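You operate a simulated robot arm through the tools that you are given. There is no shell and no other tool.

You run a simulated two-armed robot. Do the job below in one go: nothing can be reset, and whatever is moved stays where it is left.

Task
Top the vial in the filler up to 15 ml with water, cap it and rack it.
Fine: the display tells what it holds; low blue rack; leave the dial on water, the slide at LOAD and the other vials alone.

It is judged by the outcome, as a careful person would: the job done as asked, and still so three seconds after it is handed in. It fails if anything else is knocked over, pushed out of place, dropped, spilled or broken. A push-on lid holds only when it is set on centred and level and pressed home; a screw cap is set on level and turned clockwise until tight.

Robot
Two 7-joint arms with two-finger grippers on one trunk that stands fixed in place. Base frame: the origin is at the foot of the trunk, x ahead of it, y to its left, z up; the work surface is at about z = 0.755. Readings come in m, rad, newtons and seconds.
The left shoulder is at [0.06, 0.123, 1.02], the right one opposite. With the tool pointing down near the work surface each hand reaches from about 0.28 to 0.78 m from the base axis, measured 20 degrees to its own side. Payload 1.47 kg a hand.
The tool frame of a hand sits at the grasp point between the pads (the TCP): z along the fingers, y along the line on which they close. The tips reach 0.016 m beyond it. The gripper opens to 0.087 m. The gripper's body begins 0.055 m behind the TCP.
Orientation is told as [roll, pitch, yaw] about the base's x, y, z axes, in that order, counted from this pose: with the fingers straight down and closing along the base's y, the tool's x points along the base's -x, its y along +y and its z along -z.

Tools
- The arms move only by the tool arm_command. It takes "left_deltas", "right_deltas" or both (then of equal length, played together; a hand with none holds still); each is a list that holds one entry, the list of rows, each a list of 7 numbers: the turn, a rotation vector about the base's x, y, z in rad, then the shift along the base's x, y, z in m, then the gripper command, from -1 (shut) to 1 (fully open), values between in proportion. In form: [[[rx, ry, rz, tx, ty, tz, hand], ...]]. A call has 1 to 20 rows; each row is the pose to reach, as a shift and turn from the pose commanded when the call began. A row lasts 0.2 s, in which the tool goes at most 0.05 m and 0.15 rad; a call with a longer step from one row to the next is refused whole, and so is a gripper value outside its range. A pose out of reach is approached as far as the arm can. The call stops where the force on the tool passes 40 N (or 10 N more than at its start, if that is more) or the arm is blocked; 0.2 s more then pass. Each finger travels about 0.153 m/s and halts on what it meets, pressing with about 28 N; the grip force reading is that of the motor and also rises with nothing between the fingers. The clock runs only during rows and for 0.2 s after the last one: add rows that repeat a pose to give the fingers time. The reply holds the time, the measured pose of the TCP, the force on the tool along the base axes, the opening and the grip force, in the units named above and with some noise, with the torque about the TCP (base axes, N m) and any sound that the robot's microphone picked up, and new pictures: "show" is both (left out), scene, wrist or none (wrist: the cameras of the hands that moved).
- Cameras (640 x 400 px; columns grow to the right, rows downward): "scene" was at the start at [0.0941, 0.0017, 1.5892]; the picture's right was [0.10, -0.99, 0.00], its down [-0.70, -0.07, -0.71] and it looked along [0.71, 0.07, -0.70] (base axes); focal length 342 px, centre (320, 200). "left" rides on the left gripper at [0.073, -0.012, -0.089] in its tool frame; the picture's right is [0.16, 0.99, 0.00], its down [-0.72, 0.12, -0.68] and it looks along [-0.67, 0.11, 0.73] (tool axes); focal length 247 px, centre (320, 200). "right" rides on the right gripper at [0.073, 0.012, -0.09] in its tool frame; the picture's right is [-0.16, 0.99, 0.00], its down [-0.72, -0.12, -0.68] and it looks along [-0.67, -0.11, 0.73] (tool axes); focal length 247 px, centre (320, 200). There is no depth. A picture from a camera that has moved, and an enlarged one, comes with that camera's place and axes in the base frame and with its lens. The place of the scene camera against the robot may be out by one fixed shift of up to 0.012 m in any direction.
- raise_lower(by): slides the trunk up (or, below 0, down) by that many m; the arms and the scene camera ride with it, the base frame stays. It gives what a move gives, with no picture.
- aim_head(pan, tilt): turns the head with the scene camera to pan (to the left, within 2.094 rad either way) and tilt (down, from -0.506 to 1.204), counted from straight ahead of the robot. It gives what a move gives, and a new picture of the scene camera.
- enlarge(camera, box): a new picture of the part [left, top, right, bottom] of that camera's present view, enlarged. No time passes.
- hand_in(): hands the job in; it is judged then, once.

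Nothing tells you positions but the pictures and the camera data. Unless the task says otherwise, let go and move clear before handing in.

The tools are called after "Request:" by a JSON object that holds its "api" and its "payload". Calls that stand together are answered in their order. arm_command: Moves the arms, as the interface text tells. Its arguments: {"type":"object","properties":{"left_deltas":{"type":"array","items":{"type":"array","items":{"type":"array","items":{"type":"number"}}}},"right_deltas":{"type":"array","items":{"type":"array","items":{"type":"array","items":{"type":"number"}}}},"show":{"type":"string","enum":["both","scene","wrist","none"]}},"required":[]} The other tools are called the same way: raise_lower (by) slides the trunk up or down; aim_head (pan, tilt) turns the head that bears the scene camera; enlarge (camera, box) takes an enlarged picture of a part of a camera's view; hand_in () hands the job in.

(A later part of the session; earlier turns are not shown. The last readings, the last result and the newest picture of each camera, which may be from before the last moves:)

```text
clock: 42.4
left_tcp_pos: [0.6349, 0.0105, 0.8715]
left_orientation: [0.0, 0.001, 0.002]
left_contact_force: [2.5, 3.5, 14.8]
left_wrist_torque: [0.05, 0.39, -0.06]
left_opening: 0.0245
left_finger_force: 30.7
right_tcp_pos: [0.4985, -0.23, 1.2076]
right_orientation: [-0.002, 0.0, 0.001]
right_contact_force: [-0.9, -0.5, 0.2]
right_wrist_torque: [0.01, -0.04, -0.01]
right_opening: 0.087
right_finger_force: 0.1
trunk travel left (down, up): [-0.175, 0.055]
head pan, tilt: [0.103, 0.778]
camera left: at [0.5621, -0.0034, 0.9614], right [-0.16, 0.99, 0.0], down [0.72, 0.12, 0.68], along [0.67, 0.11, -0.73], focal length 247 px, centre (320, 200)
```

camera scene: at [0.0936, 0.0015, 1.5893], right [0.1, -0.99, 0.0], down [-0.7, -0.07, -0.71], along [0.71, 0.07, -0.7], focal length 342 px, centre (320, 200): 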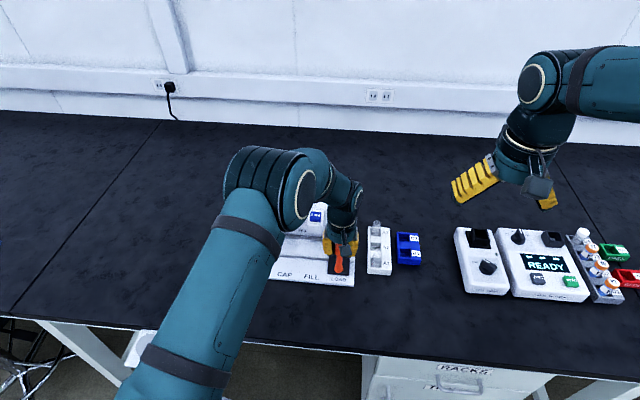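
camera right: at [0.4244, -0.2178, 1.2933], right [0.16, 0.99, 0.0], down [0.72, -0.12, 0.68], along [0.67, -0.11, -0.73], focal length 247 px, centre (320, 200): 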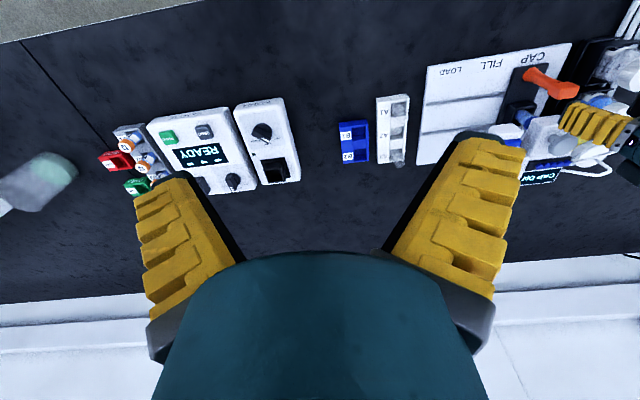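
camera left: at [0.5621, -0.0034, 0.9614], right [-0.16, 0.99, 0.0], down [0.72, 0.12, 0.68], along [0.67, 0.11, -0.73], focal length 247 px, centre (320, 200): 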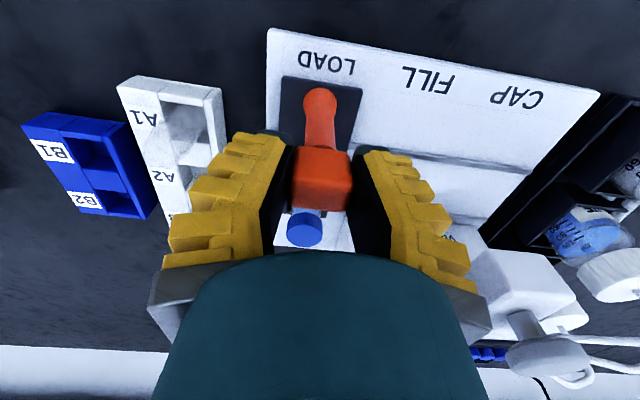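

The LOAD label alignment now matches, with slight resistance like an end stop. I release the handle and retract the left hand to the left and back.

Request:
{"api": "arm_command", "payload": {"left_deltas": [[[0, 0, 0, 0, 0, 0, -0.2], [0, 0, 0, 0, 0, 0, 0.1], [0, 0, 0, 0, 0, 0.02, 0.1], [0, 0, 0, 0, 0, 0.06, 0.1], [0, 0, 0, -0.01, 0.02, 0.1, 0.1], [0, 0, 0, -0.02, 0.06, 0.12, 0.0], [0, 0, 0, -0.03, 0.105, 0.13, 0], [0, 0, 0, -0.05, 0.145, 0.15, 0], [0, 0, 0, -0.07, 0.185, 0.17, 0], [0, 0, 0, -0.09, 0.225, 0.19, 0], [0, 0, 0, -0.11, 0.265, 0.2, 0], [0, 0, 0, -0.13, 0.29, 0.22, 0], [0, 0, 0, -0.13, 0.29, 0.22, 0]]], "show": "both"}}

Request:
{"api": "enlarge", "payload": {"camera": "scene", "box": [260, 180, 440, 300]}}

Request:
{"api": "enlarge", "payload": {"camera": "right", "box": [330, 20, 640, 200]}}

Request:
{"api": "enlarge", "payload": {"camera": "scene", "box": [320, 205, 430, 295]}}

```text
clock: 45.2
left_tcp_pos: [0.5066, 0.2995, 1.0921]
left_orientation: [0.001, 0.002, 0.002]
left_contact_force: [0.0, -0.3, -0.5]
left_wrist_torque: [-0.02, -0.01, 0.01]
left_opening: 0.0491
left_finger_force: 4.3
right_tcp_pos: [0.4995, -0.2301, 1.204]
right_orientation: [-0.004, 0.0, 0.001]
right_contact_force: [0.1, 0.4, -0.3]
right_wrist_torque: [0.01, 0.0, -0.02]
right_opening: 0.0872
right_finger_force: 0.0
trunk travel left (down, up): [-0.175, 0.055]
head pan, tilt: [0.103, 0.778]
camera scene: at [0.095, 0.0017, 1.5891], right [0.1, -0.99, 0.0], down [-0.7, -0.07, -0.71], along [0.71, 0.07, -0.7], focal length 342 px, centre (320, 200)
camera left: at [0.4342, 0.2864, 1.1815], right [-0.16, 0.99, 0.0], down [0.72, 0.12, 0.68], along [0.67, 0.11, -0.73], focal length 247 px, centre (320, 200)
```

scene: 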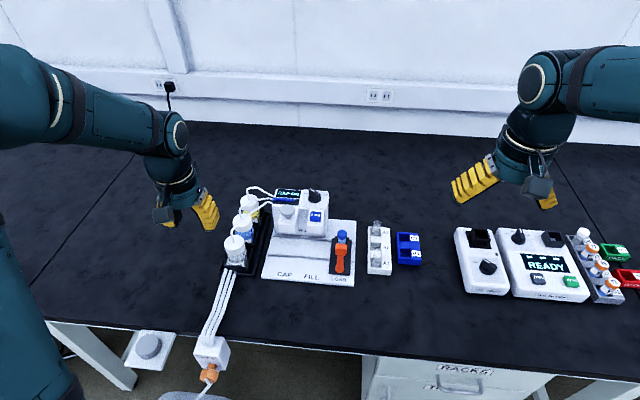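
left: 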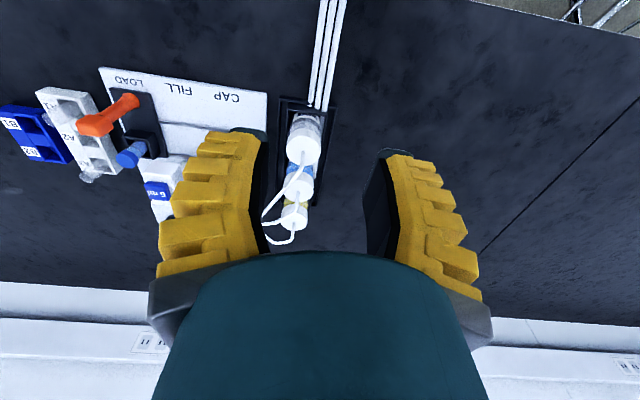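

```text
3.33 times, centred on (350, 240) of scene
camera zoom: at [0.095, 0.0017, 1.5891], right [0.1, -0.99, 0.0], down [-0.7, -0.07, -0.71], along [0.71, 0.07, -0.7], focal length 1142 px, centre (220, 67)
```

zoom: 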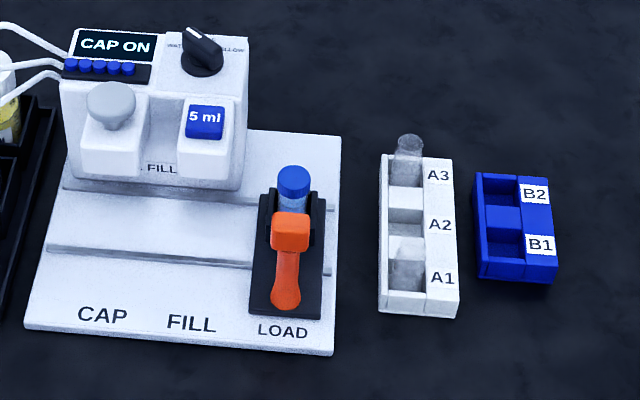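

```text
2.06 times, centred on (485, 110) of right
camera zoom: at [0.4259, -0.2173, 1.2926], right [0.16, 0.99, 0.0], down [0.72, -0.12, 0.68], along [0.67, -0.11, -0.73], focal length 510 px, centre (-21, 386)
```

zoom: 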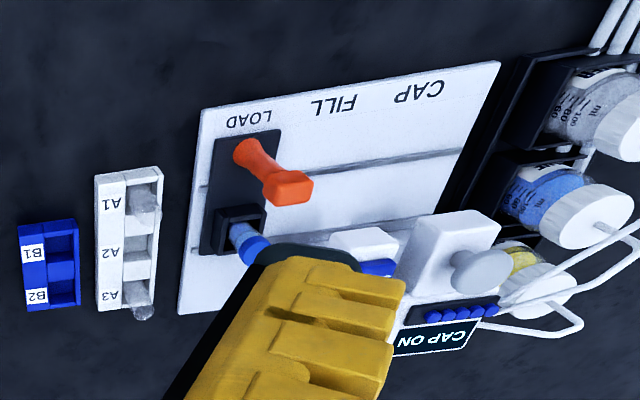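

```text
4.44 times, centred on (375, 250) of scene
camera zoom: at [0.095, 0.0017, 1.5891], right [0.1, -0.99, 0.0], down [-0.7, -0.07, -0.71], along [0.71, 0.07, -0.7], focal length 1522 px, centre (76, -22)
```

zoom: 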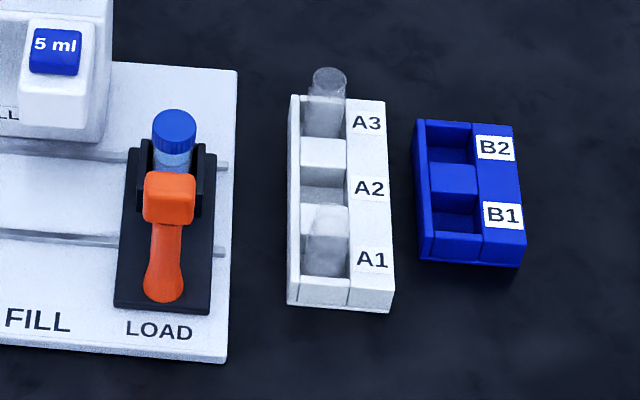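

The capped vial stands at LOAD at about (0.709, 0.009), cap top near z 0.845; B1 of the blue rack is at about (0.70, -0.178) and empty. I bring the right hand over with a 90° yaw so the fingers close along x, clear of the tower and the white rack.

Request:
{"api": "arm_command", "payload": {"right_deltas": [[[0, 0, 0.1309, 0.017, 0.014, -0.0187, 0.6], [0, 0, 0.2618, 0.034, 0.028, -0.0375, 0.6], [0, 0, 0.3927, 0.0515, 0.0425, -0.056, 0.6], [0, 0, 0.5236, 0.069, 0.057, -0.075, 0.6], [0, 0, 0.6545, 0.086, 0.071, -0.094, 0.6], [0, 0, 0.7854, 0.103, 0.085, -0.1125, 0.6], [0, 0, 0.9163, 0.12, 0.099, -0.131, 0.6], [0, 0, 1.0472, 0.1375, 0.113, -0.15, 0.6], [0, 0, 1.1781, 0.155, 0.1275, -0.169, 0.6], [0, 0, 1.309, 0.172, 0.142, -0.1875, 0.6], [0, 0, 1.4399, 0.189, 0.156, -0.206, 0.6], [0, 0, 1.5708, 0.2065, 0.17, -0.225, 0.6], [0, 0, 1.5708, 0.2065, 0.17, -0.225, 0.6]]], "show": "both"}}

```text
clock: 48.0
left_tcp_pos: [0.5075, 0.2988, 1.0935]
left_orientation: [-0.002, 0.0, 0.001]
left_contact_force: [0.4, 0.3, 0.1]
left_wrist_torque: [0.02, -0.03, 0.02]
left_opening: 0.0493
left_finger_force: 3.9
right_tcp_pos: [0.7025, -0.059, 0.9791]
right_orientation: [0.0, 0.0, 1.573]
right_contact_force: [-0.6, 0.3, 0.5]
right_wrist_torque: [0.01, -0.05, 0.0]
right_opening: 0.0731
right_finger_force: 2.6
trunk travel left (down, up): [-0.175, 0.055]
head pan, tilt: [0.103, 0.778]
camera scene: at [0.0933, 0.0016, 1.5893], right [0.1, -0.99, 0.0], down [-0.7, -0.07, -0.71], along [0.71, 0.07, -0.7], focal length 342 px, centre (320, 200)
camera right: at [0.6917, -0.1311, 1.0679], right [-0.99, 0.16, 0.0], down [0.11, 0.72, 0.68], along [0.11, 0.67, -0.73], focal length 247 px, centre (320, 200)
```

scene: 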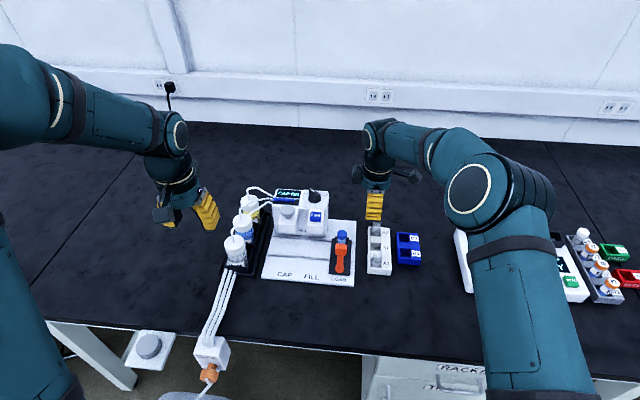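
right: 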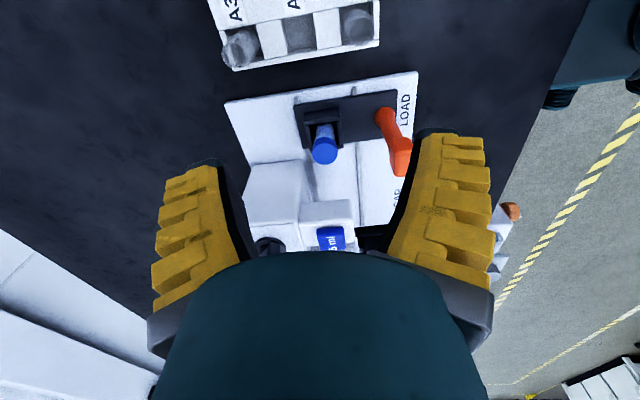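

Request:
{"api": "enlarge", "payload": {"camera": "right", "box": [210, 0, 430, 180]}}

Request:
{"api": "enlarge", "payload": {"camera": "right", "box": [280, 80, 370, 180]}}

Request:
{"api": "enlarge", "payload": {"camera": "scene", "box": [320, 170, 440, 290]}}

```text
2.22 times, centred on (320, 90) of right
camera zoom: at [0.6917, -0.1311, 1.0679], right [-0.99, 0.16, 0.0], down [0.11, 0.72, 0.68], along [0.11, 0.67, -0.73], focal length 549 px, centre (320, 444)
```

zoom: 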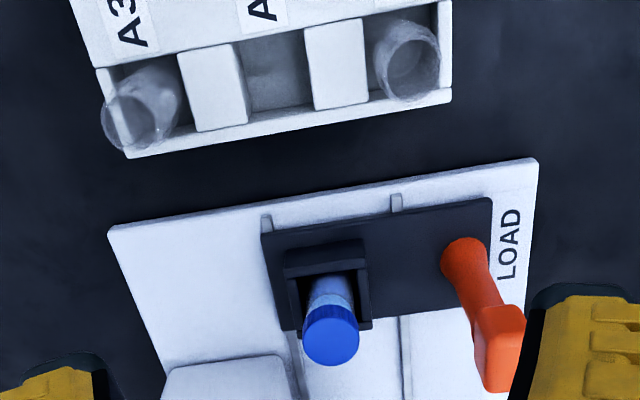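

```text
4.00 times, centred on (325, 130) of right
camera zoom: at [0.6917, -0.1311, 1.0679], right [-0.99, 0.16, 0.0], down [0.11, 0.72, 0.68], along [0.11, 0.67, -0.73], focal length 988 px, centre (300, 480)
```

zoom: 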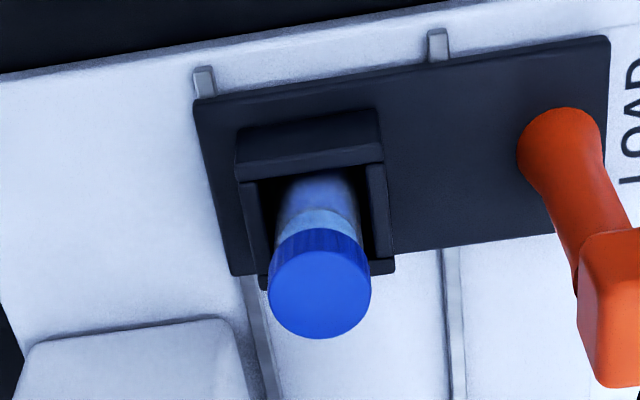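

```text
3.33 times, centred on (380, 230) of scene
camera zoom: at [0.0933, 0.0016, 1.5893], right [0.1, -0.99, 0.0], down [-0.7, -0.07, -0.71], along [0.71, 0.07, -0.7], focal length 1142 px, centre (120, 100)
```

zoom: 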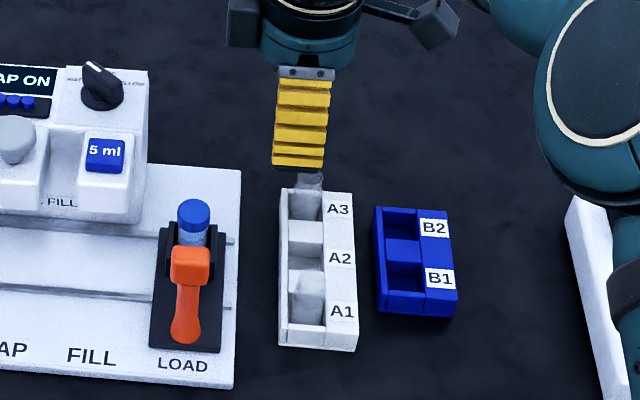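

From this view the cap top is at about (0.7096, 0.009, 0.844), cap diameter about 28 mm, with carrier walls up to about z 0.80. I move the right hand directly above the vial with the fingers partly open and check alignment.

Request:
{"api": "arm_command", "payload": {"right_deltas": [[[0, 0, 0, 0.003, 0.035, -0.01, 0.3], [0, 0, 0, 0.006, 0.068, -0.025, 0.3], [0, 0, 0, 0.006, 0.068, -0.055, 0.3], [0, 0, 0, 0.006, 0.068, -0.08, 0.3], [0, 0, 0, 0.006, 0.068, -0.08, 0.3]]], "show": "both"}}

Request:
{"api": "enlarge", "payload": {"camera": "right", "box": [220, 50, 420, 200]}}

Request:
{"api": "enlarge", "payload": {"camera": "scene", "box": [300, 180, 400, 280]}}

```text
clock: 49.2
left_tcp_pos: [0.5058, 0.2983, 1.0928]
left_orientation: [0.0, 0.001, 0.002]
left_contact_force: [-0.5, 0.6, -1.2]
left_wrist_torque: [0.03, 0.02, 0.01]
left_opening: 0.0491
left_finger_force: 3.6
right_tcp_pos: [0.71, 0.0075, 0.9002]
right_orientation: [-0.003, 0.001, 1.572]
right_contact_force: [-0.1, -0.7, -0.6]
right_wrist_torque: [0.03, -0.02, 0.01]
right_opening: 0.0612
right_finger_force: 3.0
trunk travel left (down, up): [-0.175, 0.055]
head pan, tilt: [0.103, 0.778]
camera scene: at [0.0939, 0.0016, 1.5893], right [0.1, -0.99, 0.0], down [-0.7, -0.07, -0.71], along [0.71, 0.07, -0.7], focal length 342 px, centre (320, 200)
camera right: at [0.6971, -0.0627, 0.9884], right [-0.99, 0.16, 0.0], down [0.11, 0.72, 0.68], along [0.11, 0.67, -0.73], focal length 247 px, centre (320, 200)
```

scene: 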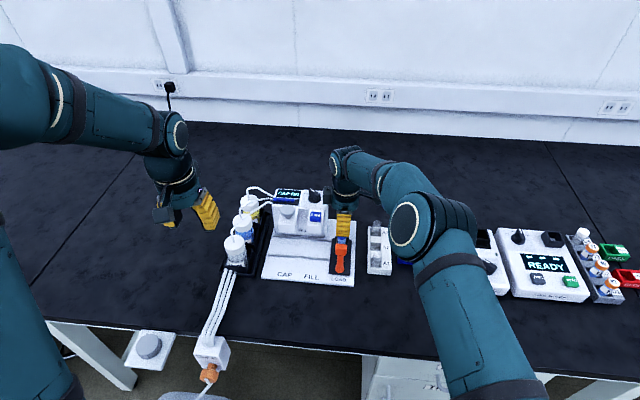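
right: 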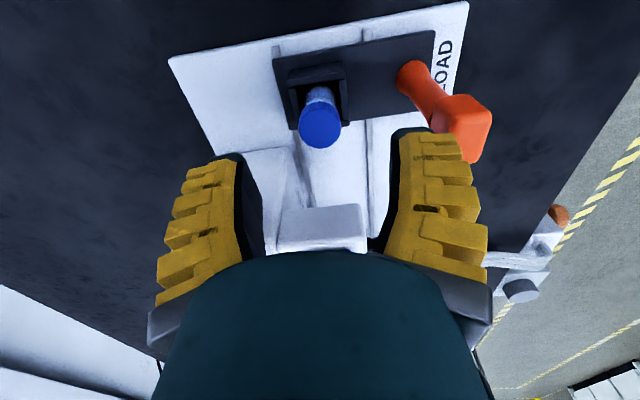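

```text
2.67 times, centred on (320, 125) of right
camera zoom: at [0.6971, -0.0627, 0.9884], right [-0.99, 0.16, 0.0], down [0.11, 0.72, 0.68], along [0.11, 0.67, -0.73], focal length 659 px, centre (320, 400)
```

zoom: 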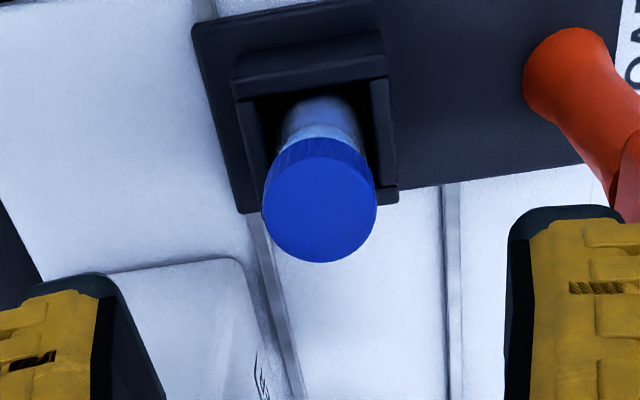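

```text
4.00 times, centred on (350, 230) of scene
camera zoom: at [0.0939, 0.0016, 1.5893], right [0.1, -0.99, 0.0], down [-0.7, -0.07, -0.71], along [0.71, 0.07, -0.7], focal length 1370 px, centre (200, 80)
```

zoom: 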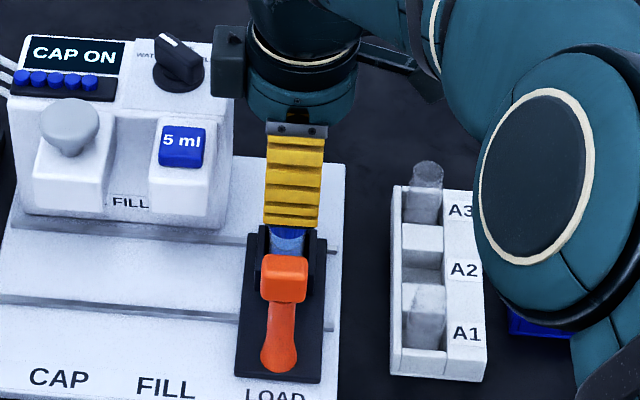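

The cap is centred between the fingers. I lower so the pads bracket the cap (TCP z about 0.838, tips above the carrier walls) and close gently.

Request:
{"api": "arm_command", "payload": {"right_deltas": [[[0, 0, 0, 0, 0, -0.025, 0.3], [0, 0, 0, 0, 0, -0.045, 0.3], [0, 0, 0, 0, 0, -0.057, 0.3], [0, 0, 0, 0, 0, -0.063, 0.3], [0, 0, 0, 0, 0, -0.063, 0.1], [0, 0, 0, 0, 0, -0.063, -0.1], [0, 0, 0, 0, 0, -0.063, -0.2], [0, 0, 0, 0, 0, -0.063, -0.3], [0, 0, 0, 0, 0, -0.063, -0.4], [0, 0, 0, 0, 0, -0.063, -0.5], [0, 0, 0, 0, 0, -0.063, -0.5]]], "show": "both"}}

Request:
{"api": "enlarge", "payload": {"camera": "right", "box": [220, 50, 420, 250]}}

Request:
{"api": "enlarge", "payload": {"camera": "scene", "box": [300, 180, 400, 280]}}

```text
clock: 51.6
left_tcp_pos: [0.5073, 0.2991, 1.0927]
left_orientation: [0.0, 0.0, 0.002]
left_contact_force: [-0.1, 0.4, -0.6]
left_wrist_torque: [0.02, 0.02, 0.02]
left_opening: 0.0493
left_finger_force: 3.6
right_tcp_pos: [0.7106, 0.0074, 0.837]
right_orientation: [-0.002, 0.001, 1.572]
right_contact_force: [0.2, -0.7, 0.4]
right_wrist_torque: [0.0, -0.01, -0.02]
right_opening: 0.028
right_finger_force: 4.5
trunk travel left (down, up): [-0.175, 0.055]
head pan, tilt: [0.103, 0.778]
camera scene: at [0.0941, 0.0017, 1.5892], right [0.1, -0.99, 0.0], down [-0.7, -0.07, -0.71], along [0.71, 0.07, -0.7], focal length 342 px, centre (320, 200)
camera right: at [0.6984, -0.0633, 0.9247], right [-0.99, 0.16, 0.0], down [0.11, 0.72, 0.68], along [0.11, 0.67, -0.73], focal length 247 px, centre (320, 200)
```

scene: 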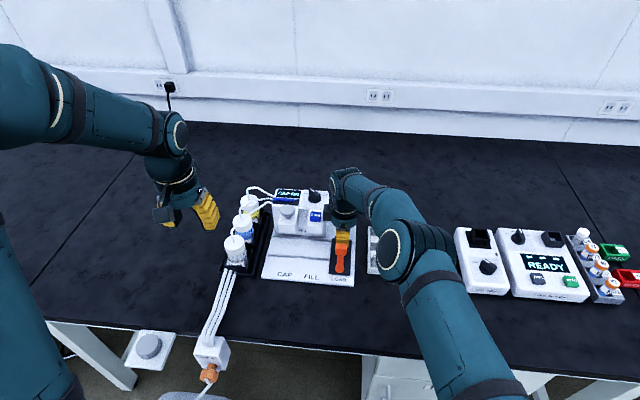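
right: 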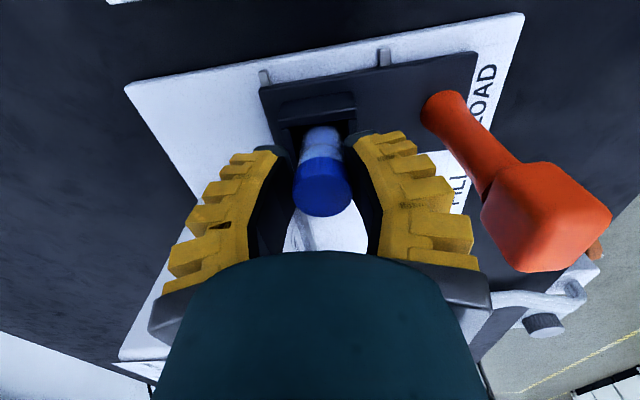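

```text
2.00 times, centred on (320, 150) of right
camera zoom: at [0.6984, -0.0633, 0.9247], right [-0.99, 0.16, 0.0], down [0.11, 0.72, 0.68], along [0.11, 0.67, -0.73], focal length 494 px, centre (320, 300)
```

zoom: 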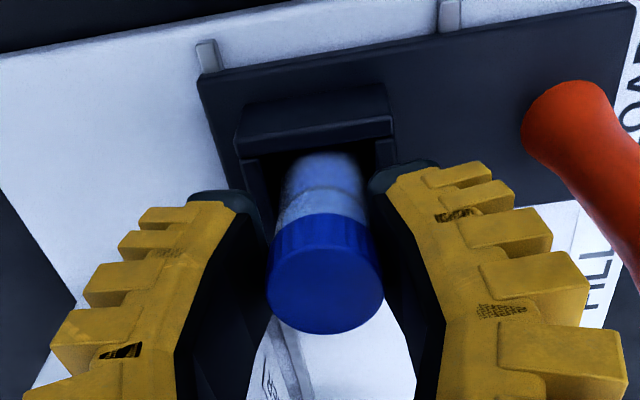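

```text
4.00 times, centred on (350, 230) of scene
camera zoom: at [0.0941, 0.0017, 1.5892], right [0.1, -0.99, 0.0], down [-0.7, -0.07, -0.71], along [0.71, 0.07, -0.7], focal length 1370 px, centre (200, 80)
```

zoom: 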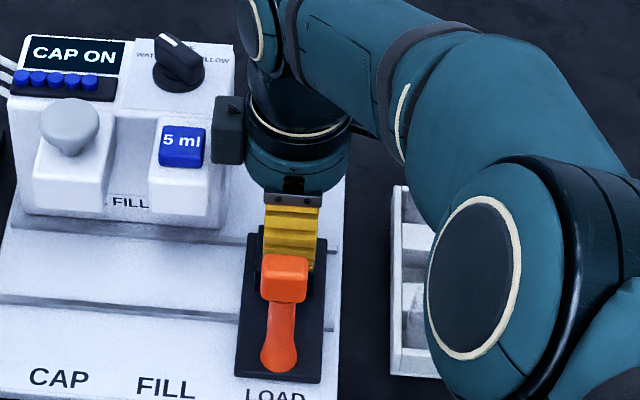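

The fingers are just touching the cap (opening 28 mm). I firm the grip and lift slightly first to check the vial comes with it.

Request:
{"api": "arm_command", "payload": {"right_deltas": [[[0, 0, 0, 0, 0, 0, -0.6], [0, 0, 0, 0, 0, 0, -0.7], [0, 0, 0, 0, 0, 0, -0.7], [0, 0, 0, 0, 0, 0.003, -0.7], [0, 0, 0, 0, 0, 0.008, -0.7], [0, 0, 0, 0, 0, 0.015, -0.7]]], "show": "wrist"}}

Request:
{"api": "enlarge", "payload": {"camera": "right", "box": [220, 50, 420, 250]}}

```text
clock: 53.0
left_tcp_pos: [0.5073, 0.2989, 1.0927]
left_orientation: [0.001, 0.001, 0.002]
left_contact_force: [0.4, -0.2, 0.7]
left_wrist_torque: [-0.02, -0.05, -0.01]
left_opening: 0.0491
left_finger_force: 4.9
right_tcp_pos: [0.712, 0.0069, 0.8524]
right_orientation: [-0.002, 0.001, 1.572]
right_contact_force: [-0.2, 0.2, 0.1]
right_wrist_torque: [-0.02, 0.01, -0.03]
right_opening: 0.0197
right_finger_force: 4.8
trunk travel left (down, up): [-0.175, 0.055]
head pan, tilt: [0.103, 0.778]
camera right: at [0.6993, -0.064, 0.9403], right [-0.99, 0.16, 0.0], down [0.11, 0.72, 0.68], along [0.11, 0.67, -0.73], focal length 247 px, centre (320, 200)
```

right: 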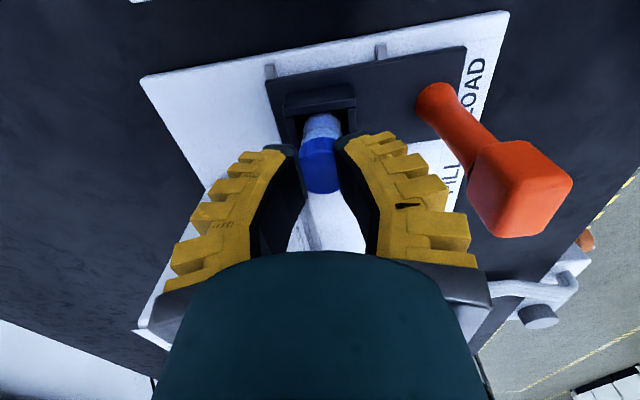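

```text
2.00 times, centred on (320, 150) of right
camera zoom: at [0.6993, -0.064, 0.9403], right [-0.99, 0.16, 0.0], down [0.11, 0.72, 0.68], along [0.11, 0.67, -0.73], focal length 494 px, centre (320, 300)
```

zoom: 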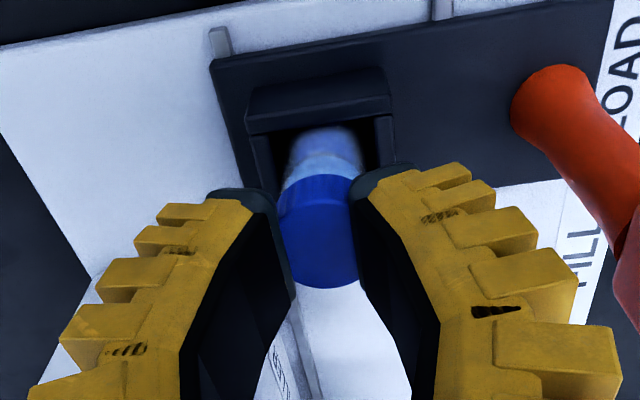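

The opening reads 19.7 mm with only the free-motion force, so I'm not sure the vial is held. I look closer before doing anything else.

Request:
{"api": "enlarge", "payload": {"camera": "right", "box": [280, 90, 370, 210]}}

Request:
{"api": "enlarge", "payload": {"camera": "scene", "box": [310, 210, 370, 280]}}

Request:
{"api": "enlarge", "payload": {"camera": "left", "box": [60, 70, 260, 210]}}

```text
3.33 times, centred on (325, 150) of right
camera zoom: at [0.6993, -0.064, 0.9403], right [-0.99, 0.16, 0.0], down [0.11, 0.72, 0.68], along [0.11, 0.67, -0.73], focal length 823 px, centre (303, 367)
```

zoom: 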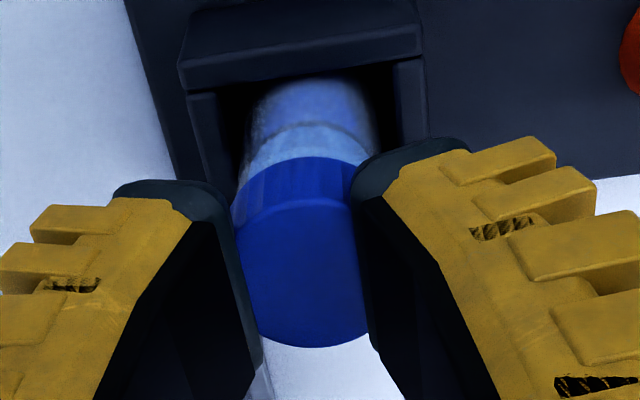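

```text
5.71 times, centred on (340, 245) of scene
camera zoom: at [0.0941, 0.0017, 1.5892], right [0.1, -0.99, 0.0], down [-0.7, -0.07, -0.71], along [0.71, 0.07, -0.7], focal length 1957 px, centre (206, -57)
```

zoom: 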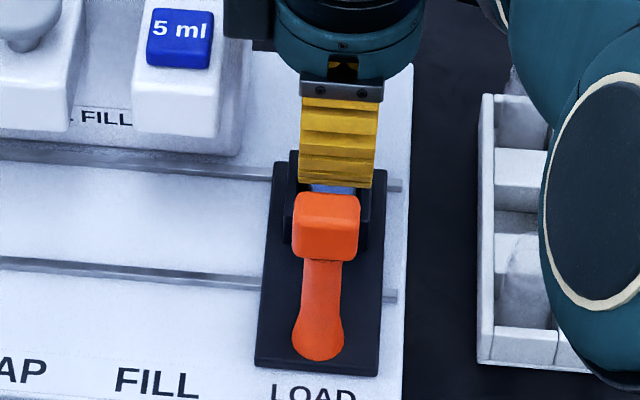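

```text
2.86 times, centred on (160, 140) of left
camera zoom: at [0.4338, 0.2861, 1.1818], right [-0.16, 0.99, 0.0], down [0.72, 0.12, 0.68], along [0.67, 0.11, -0.73], focal length 706 px, centre (777, 371)
```

zoom: 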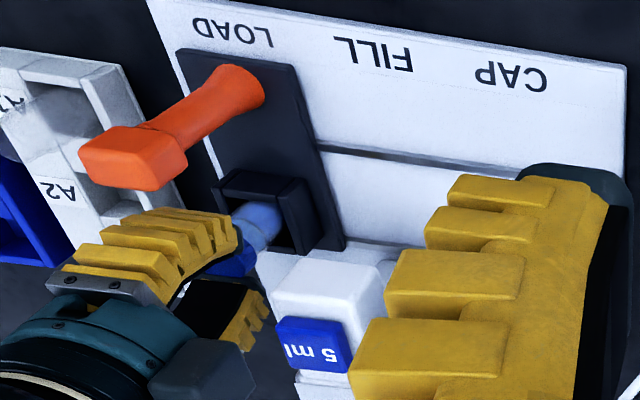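

The vial stayed in place: the partial command barely closed on the cap and slid off. I reopen, lower again so the pads are centred on the cap, and grip with full closing force before lifting.

Request:
{"api": "arm_command", "payload": {"right_deltas": [[[0, 0, 0, 0, 0, 0, -0.4], [0, 0, 0, -0.001, 0.001, 0, 0.1], [0, 0, 0, -0.001, 0.001, 0, 0.1], [0, 0, 0, -0.001, 0.001, -0.01, 0.1], [0, 0, 0, -0.001, 0.001, -0.018, 0.1], [0, 0, 0, -0.001, 0.001, -0.018, -0.4], [0, 0, 0, -0.001, 0.001, -0.018, -0.6], [0, 0, 0, -0.001, 0.001, -0.018, -0.8], [0, 0, 0, -0.001, 0.001, -0.018, -1], [0, 0, 0, -0.001, 0.001, -0.018, -1]]], "show": "both"}}

Request:
{"api": "enlarge", "payload": {"camera": "right", "box": [260, 90, 380, 230]}}

Request:
{"api": "enlarge", "payload": {"camera": "left", "box": [60, 70, 260, 210]}}

```text
clock: 55.2
left_tcp_pos: [0.5055, 0.2998, 1.0927]
left_orientation: [-0.001, 0.0, 0.002]
left_contact_force: [-0.1, -0.1, 0.1]
left_wrist_torque: [0.04, 0.0, -0.04]
left_opening: 0.0491
left_finger_force: 3.9
right_tcp_pos: [0.7098, 0.0089, 0.8335]
right_orientation: [-0.001, 0.0, 1.572]
right_contact_force: [0.4, -0.5, 1.0]
right_wrist_torque: [0.0, 0.01, -0.02]
right_opening: 0.0194
right_finger_force: 28.3
trunk travel left (down, up): [-0.175, 0.055]
head pan, tilt: [0.103, 0.778]
camera scene: at [0.094, 0.0017, 1.5892], right [0.1, -0.99, 0.0], down [-0.7, -0.07, -0.71], along [0.71, 0.07, -0.7], focal length 342 px, centre (320, 200)
camera right: at [0.6978, -0.0625, 0.9218], right [-0.99, 0.16, 0.0], down [0.11, 0.72, 0.68], along [0.11, 0.67, -0.73], focal length 247 px, centre (320, 200)
```

scene: 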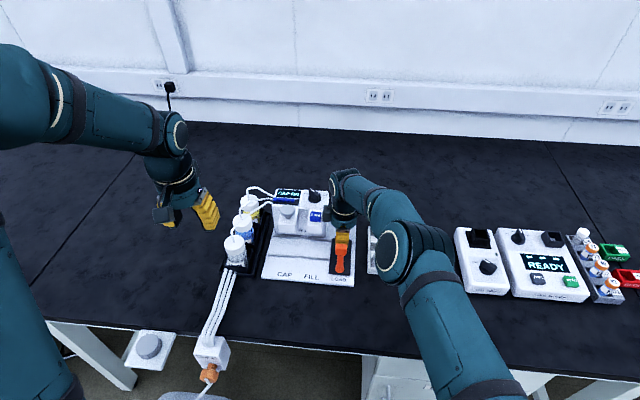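
right: 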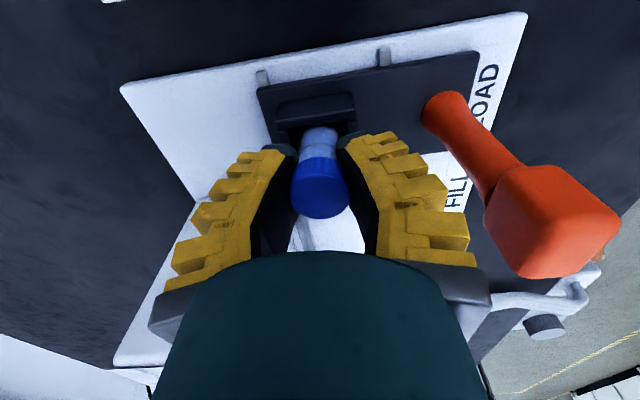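

```text
2.86 times, centred on (320, 160) of right
camera zoom: at [0.6978, -0.0625, 0.9218], right [-0.99, 0.16, 0.0], down [0.11, 0.72, 0.68], along [0.11, 0.67, -0.73], focal length 706 px, centre (320, 314)
```

zoom: 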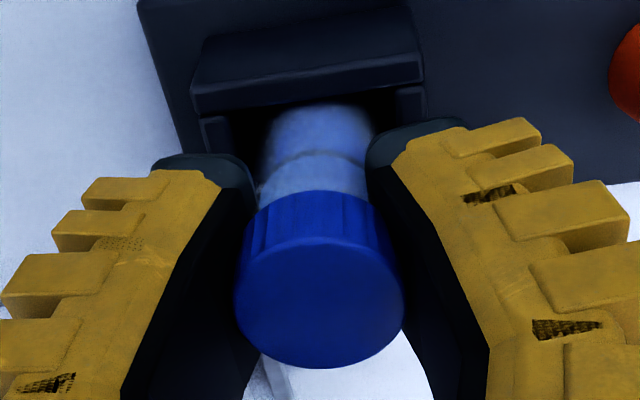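

```text
2.86 times, centred on (160, 140) of left
camera zoom: at [0.4338, 0.2861, 1.1818], right [-0.16, 0.99, 0.0], down [0.72, 0.12, 0.68], along [0.67, 0.11, -0.73], focal length 706 px, centre (777, 371)
```

zoom: 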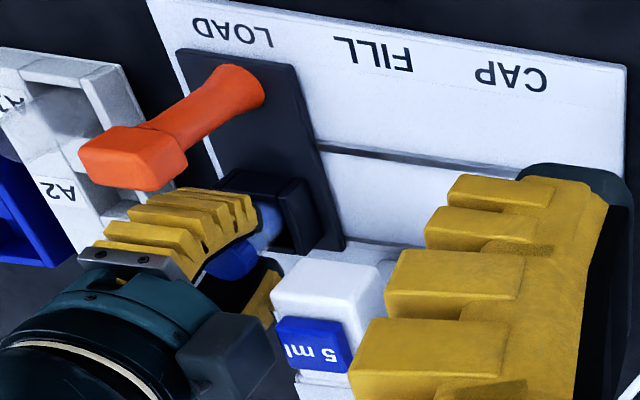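

Now there is a firm 28 N grip at 19.4 mm. I lift slowly by about 3 cm and check.

Request:
{"api": "arm_command", "payload": {"right_deltas": [[[0, 0, 0, 0, 0, 0.003, -1], [0, 0, 0, 0, 0, 0.008, -1], [0, 0, 0, 0, 0, 0.015, -1], [0, 0, 0, 0, 0, 0.023, -1], [0, 0, 0, 0, 0, 0.03, -1], [0, 0, 0, 0, 0, 0.03, -1]]], "show": "wrist"}}

Request:
{"api": "enlarge", "payload": {"camera": "right", "box": [260, 90, 380, 230]}}

Request:
{"api": "enlarge", "payload": {"camera": "left", "box": [60, 70, 260, 210]}}

```text
clock: 56.6
left_tcp_pos: [0.5072, 0.2992, 1.0921]
left_orientation: [-0.001, 0.0, 0.002]
left_contact_force: [-0.3, 0.3, -0.4]
left_wrist_torque: [0.0, -0.01, 0.0]
left_opening: 0.049
left_finger_force: 4.0
right_tcp_pos: [0.7106, 0.0085, 0.8643]
right_orientation: [-0.001, 0.002, 1.57]
right_contact_force: [0.1, 0.1, -0.3]
right_wrist_torque: [0.0, -0.01, 0.0]
right_opening: 0.0191
right_finger_force: 28.0
trunk travel left (down, up): [-0.175, 0.055]
head pan, tilt: [0.103, 0.778]
camera right: at [0.6979, -0.0627, 0.9524], right [-0.99, 0.16, 0.0], down [0.12, 0.72, 0.68], along [0.11, 0.67, -0.73], focal length 247 px, centre (320, 200)
```

right: 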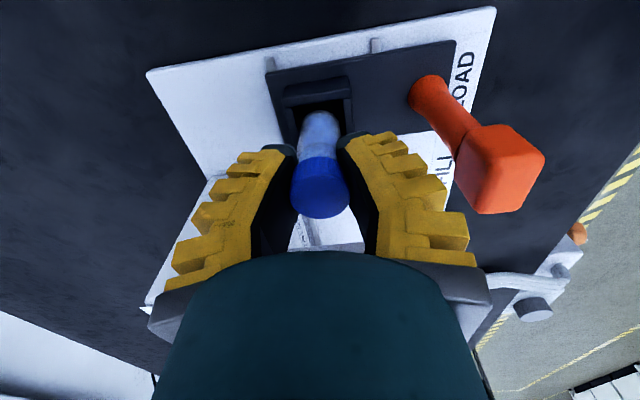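

```text
2.86 times, centred on (320, 160) of right
camera zoom: at [0.6979, -0.0627, 0.9524], right [-0.99, 0.16, 0.0], down [0.12, 0.72, 0.68], along [0.11, 0.67, -0.73], focal length 706 px, centre (320, 314)
```

zoom: 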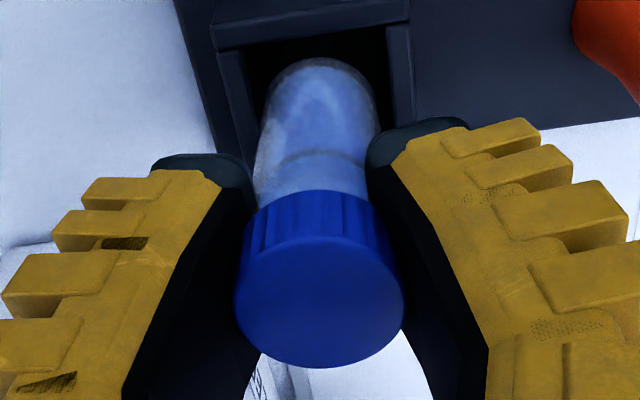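

```text
2.86 times, centred on (160, 140) of left
camera zoom: at [0.4339, 0.2861, 1.1818], right [-0.16, 0.99, 0.0], down [0.72, 0.12, 0.68], along [0.67, 0.11, -0.73], focal length 706 px, centre (777, 371)
```

zoom: 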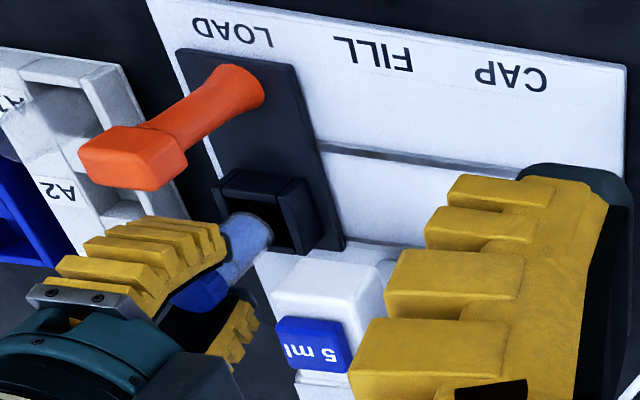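

The vial hangs straight in the grip, its bottom about 61 mm below the TCP. I lift higher and carry it over toward B1, well above the white rack.

Request:
{"api": "arm_command", "payload": {"right_deltas": [[[0, 0, 0, 0, 0, 0.03, -1], [0, 0, 0, 0, 0, 0.065, -1], [0, 0, 0, 0, -0.005, 0.1, -1], [0, 0, 0, 0, -0.02, 0.115, -1], [0, 0, 0, -0.002, -0.045, 0.115, -1], [0, 0, 0, -0.004, -0.075, 0.115, -1], [0, 0, 0, -0.006, -0.105, 0.115, -1], [0, 0, 0, -0.008, -0.135, 0.115, -1], [0, 0, 0, -0.009, -0.16, 0.115, -1], [0, 0, 0, -0.01, -0.18, 0.115, -1], [0, 0, 0, -0.01, -0.186, 0.115, -1], [0, 0, 0, -0.01, -0.186, 0.115, -1]]], "show": "both"}}

Request:
{"api": "enlarge", "payload": {"camera": "right", "box": [200, 0, 440, 220]}}

Request:
{"api": "enlarge", "payload": {"camera": "scene", "box": [340, 190, 460, 290]}}

```text
clock: 59.2
left_tcp_pos: [0.5062, 0.2995, 1.0922]
left_orientation: [0.0, -0.001, 0.002]
left_contact_force: [-0.5, 0.5, -0.4]
left_wrist_torque: [-0.01, -0.01, 0.01]
left_opening: 0.0492
left_finger_force: 3.4
right_tcp_pos: [0.6996, -0.1766, 0.979]
right_orientation: [-0.003, -0.001, 1.57]
right_contact_force: [-0.4, 0.4, -0.3]
right_wrist_torque: [-0.01, 0.01, 0.02]
right_opening: 0.0183
right_finger_force: 28.1
trunk travel left (down, up): [-0.175, 0.055]
head pan, tilt: [0.103, 0.778]
camera scene: at [0.0941, 0.0016, 1.5892], right [0.1, -0.99, 0.0], down [-0.7, -0.07, -0.71], along [0.71, 0.07, -0.7], focal length 342 px, centre (320, 200)
camera right: at [0.6872, -0.2489, 1.0673], right [-0.99, 0.16, 0.0], down [0.11, 0.72, 0.68], along [0.11, 0.67, -0.73], focal length 247 px, centre (320, 200)
```

scene: 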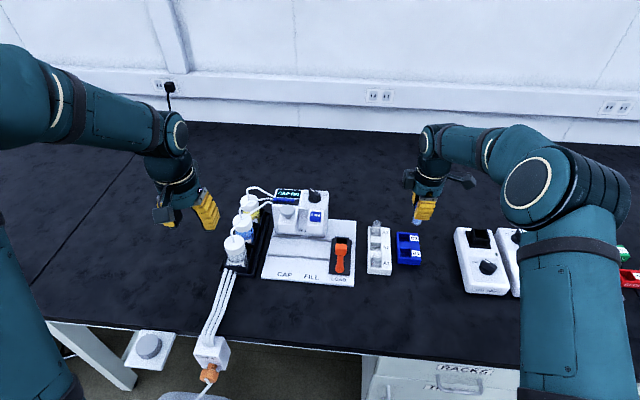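
right: 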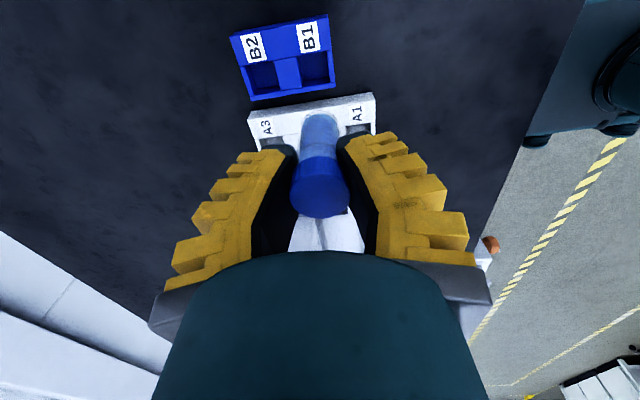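

```text
1.82 times, centred on (320, 110) of right
camera zoom: at [0.6872, -0.2489, 1.0673], right [-0.99, 0.16, 0.0], down [0.11, 0.72, 0.68], along [0.11, 0.67, -0.73], focal length 449 px, centre (320, 364)
```

zoom: 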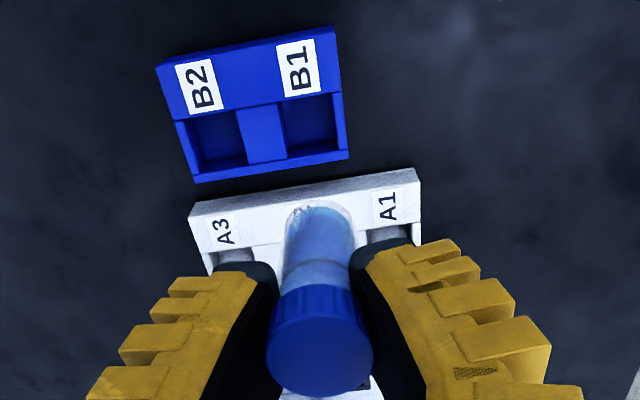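

```text
4.00 times, centred on (400, 240) of scene
camera zoom: at [0.0941, 0.0016, 1.5892], right [0.1, -0.99, 0.0], down [-0.7, -0.07, -0.71], along [0.71, 0.07, -0.7], focal length 1370 px, centre (0, 40)
```

zoom: 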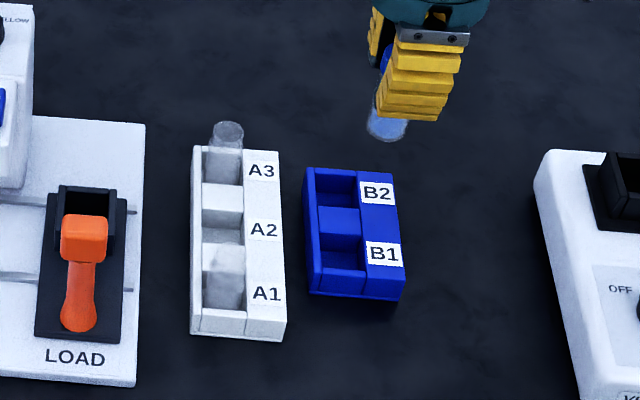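

B1's opening is at about (0.705, -0.175), rim near z 0.78. I shift 6 mm forward and lower so the vial bottom is still some 5 cm above the rack, then re-check with both cameras.

Request:
{"api": "arm_command", "payload": {"right_deltas": [[[0, 0, 0, 0.003, 0.0005, -0.02, -1], [0, 0, 0, 0.006, 0.001, -0.045, -1], [0, 0, 0, 0.006, 0.001, -0.07, -1], [0, 0, 0, 0.006, 0.001, -0.088, -1], [0, 0, 0, 0.006, 0.001, -0.088, -1]]], "show": "both"}}

Request:
{"api": "enlarge", "payload": {"camera": "right", "box": [220, 0, 420, 220]}}

Request:
{"api": "enlarge", "payload": {"camera": "scene", "box": [375, 210, 445, 280]}}

Request:
{"api": "enlarge", "payload": {"camera": "left", "box": [0, 60, 200, 220]}}

```text
clock: 60.4
left_tcp_pos: [0.5056, 0.3003, 1.0928]
left_orientation: [0.0, -0.001, 0.001]
left_contact_force: [1.2, 0.6, 1.5]
left_wrist_torque: [0.02, 0.03, -0.02]
left_opening: 0.0492
left_finger_force: 3.8
right_tcp_pos: [0.7063, -0.1749, 0.8911]
right_orientation: [-0.003, -0.001, 1.57]
right_contact_force: [-0.2, -0.4, -0.1]
right_wrist_torque: [0.02, 0.01, 0.02]
right_opening: 0.018
right_finger_force: 28.1
trunk travel left (down, up): [-0.175, 0.055]
head pan, tilt: [0.103, 0.778]
camera scene: at [0.0939, 0.0017, 1.5893], right [0.1, -0.99, 0.0], down [-0.7, -0.07, -0.71], along [0.71, 0.07, -0.7], focal length 342 px, centre (320, 200)
camera right: at [0.6934, -0.2474, 0.9798], right [-0.99, 0.16, 0.0], down [0.11, 0.72, 0.68], along [0.11, 0.67, -0.73], focal length 247 px, centre (320, 200)
```

scene: 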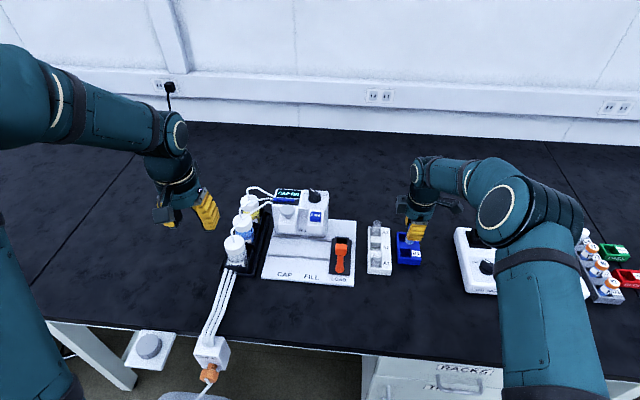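
right: 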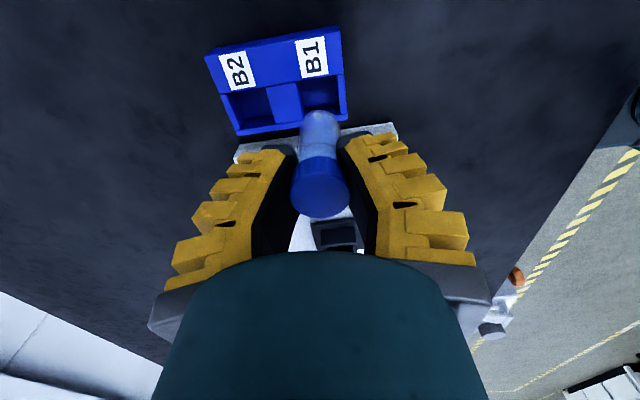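

```text
1.82 times, centred on (320, 110) of right
camera zoom: at [0.6934, -0.2474, 0.9798], right [-0.99, 0.16, 0.0], down [0.11, 0.72, 0.68], along [0.11, 0.67, -0.73], focal length 449 px, centre (320, 364)
```

zoom: 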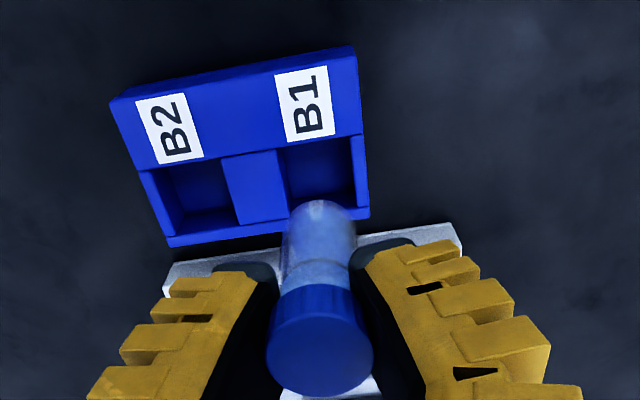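

```text
5.71 times, centred on (410, 245) of scene
camera zoom: at [0.0939, 0.0017, 1.5893], right [0.1, -0.99, 0.0], down [-0.7, -0.07, -0.71], along [0.71, 0.07, -0.7], focal length 1957 px, centre (-194, -57)
```

zoom: 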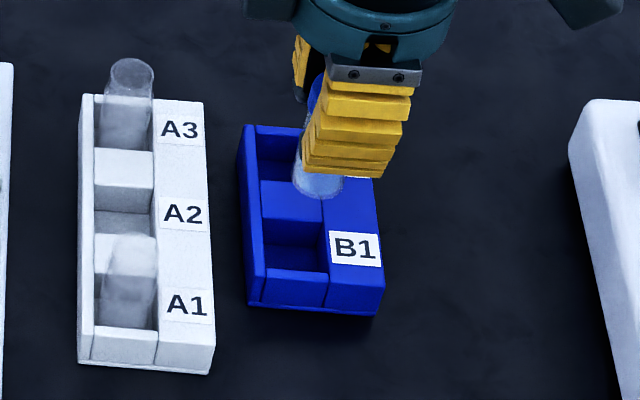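

```text
2.50 times, centred on (100, 140) of left
camera zoom: at [0.4337, 0.2862, 1.1819], right [-0.16, 0.99, 0.0], down [0.72, 0.12, 0.68], along [0.67, 0.11, -0.73], focal length 617 px, centre (870, 350)
```

zoom: 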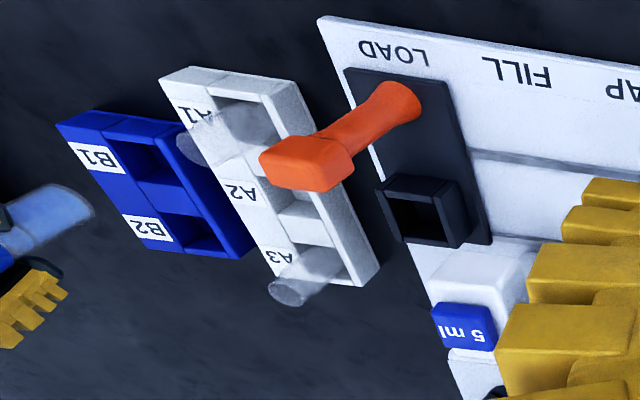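

Both cameras agree within a few mm: B1's centre is at (0.7045, -0.175), and the vial bottom is about 2 mm too far right. I correct by 2 mm and lower to just inside the rim, watching forces.

Request:
{"api": "arm_command", "payload": {"right_deltas": [[[0, 0, 0, 0, 0.002, -0.02, -1], [0, 0, 0, 0, 0.002, -0.035, -1], [0, 0, 0, 0, 0.002, -0.043, -1], [0, 0, 0, 0, 0.002, -0.048, -1], [0, 0, 0, 0, 0.002, -0.052, -1], [0, 0, 0, 0, 0.002, -0.052, -1]]], "show": "both"}}

Request:
{"api": "enlarge", "payload": {"camera": "right", "box": [220, 0, 420, 220]}}

Request:
{"api": "enlarge", "payload": {"camera": "scene", "box": [375, 210, 445, 280]}}

Request:
{"api": "enlarge", "payload": {"camera": "left", "box": [0, 60, 120, 180]}}

```text
clock: 61.8
left_tcp_pos: [0.5068, 0.2997, 1.0925]
left_orientation: [0.001, -0.002, 0.002]
left_contact_force: [0.6, -0.3, 0.2]
left_wrist_torque: [-0.01, -0.01, 0.02]
left_opening: 0.049
left_finger_force: 4.1
right_tcp_pos: [0.7065, -0.174, 0.8381]
right_orientation: [-0.002, 0.0, 1.572]
right_contact_force: [-0.1, 0.2, -0.7]
right_wrist_torque: [0.01, 0.0, 0.04]
right_opening: 0.0175
right_finger_force: 28.3
trunk travel left (down, up): [-0.175, 0.055]
head pan, tilt: [0.103, 0.778]
camera scene: at [0.094, 0.0017, 1.5892], right [0.1, -0.99, 0.0], down [-0.7, -0.07, -0.71], along [0.71, 0.07, -0.7], focal length 342 px, centre (320, 200)
camera right: at [0.6939, -0.2456, 0.9268], right [-0.99, 0.16, 0.0], down [0.11, 0.72, 0.68], along [0.11, 0.67, -0.73], focal length 247 px, centre (320, 200)
```

scene: 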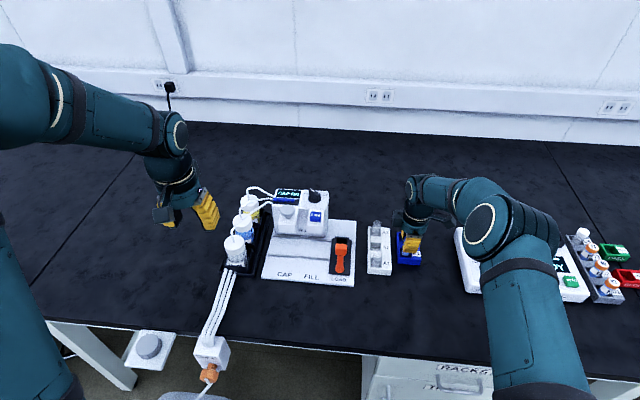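
right: 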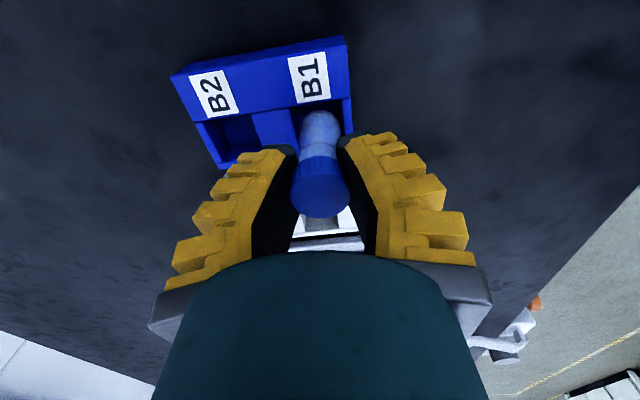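

```text
1.82 times, centred on (320, 110) of right
camera zoom: at [0.6939, -0.2456, 0.9268], right [-0.99, 0.16, 0.0], down [0.11, 0.72, 0.68], along [0.11, 0.67, -0.73], focal length 449 px, centre (320, 364)
```

zoom: 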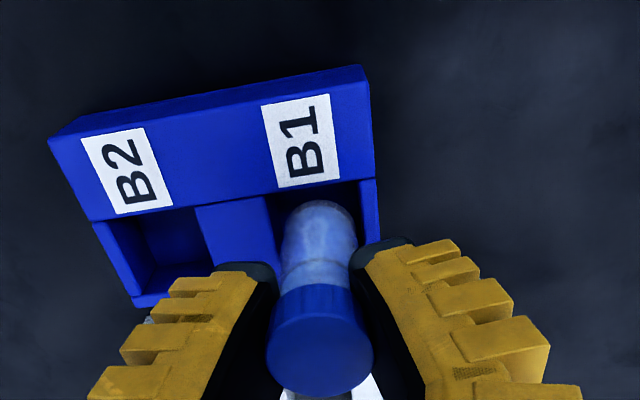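

```text
5.71 times, centred on (410, 245) of scene
camera zoom: at [0.094, 0.0017, 1.5892], right [0.1, -0.99, 0.0], down [-0.7, -0.07, -0.71], along [0.71, 0.07, -0.7], focal length 1957 px, centre (-194, -57)
```

zoom: 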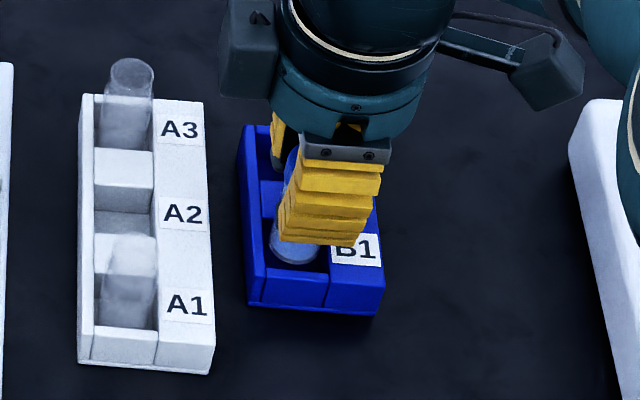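

```text
3.33 times, centred on (60, 120) of left
camera zoom: at [0.4338, 0.2861, 1.1818], right [-0.16, 0.99, 0.0], down [0.72, 0.12, 0.68], along [0.67, 0.11, -0.73], focal length 823 px, centre (1187, 467)
```

zoom: 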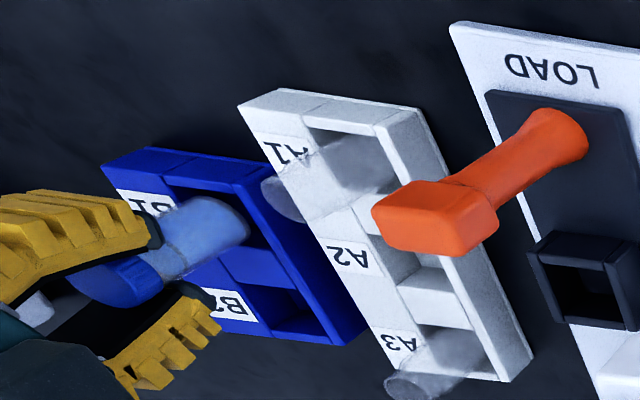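

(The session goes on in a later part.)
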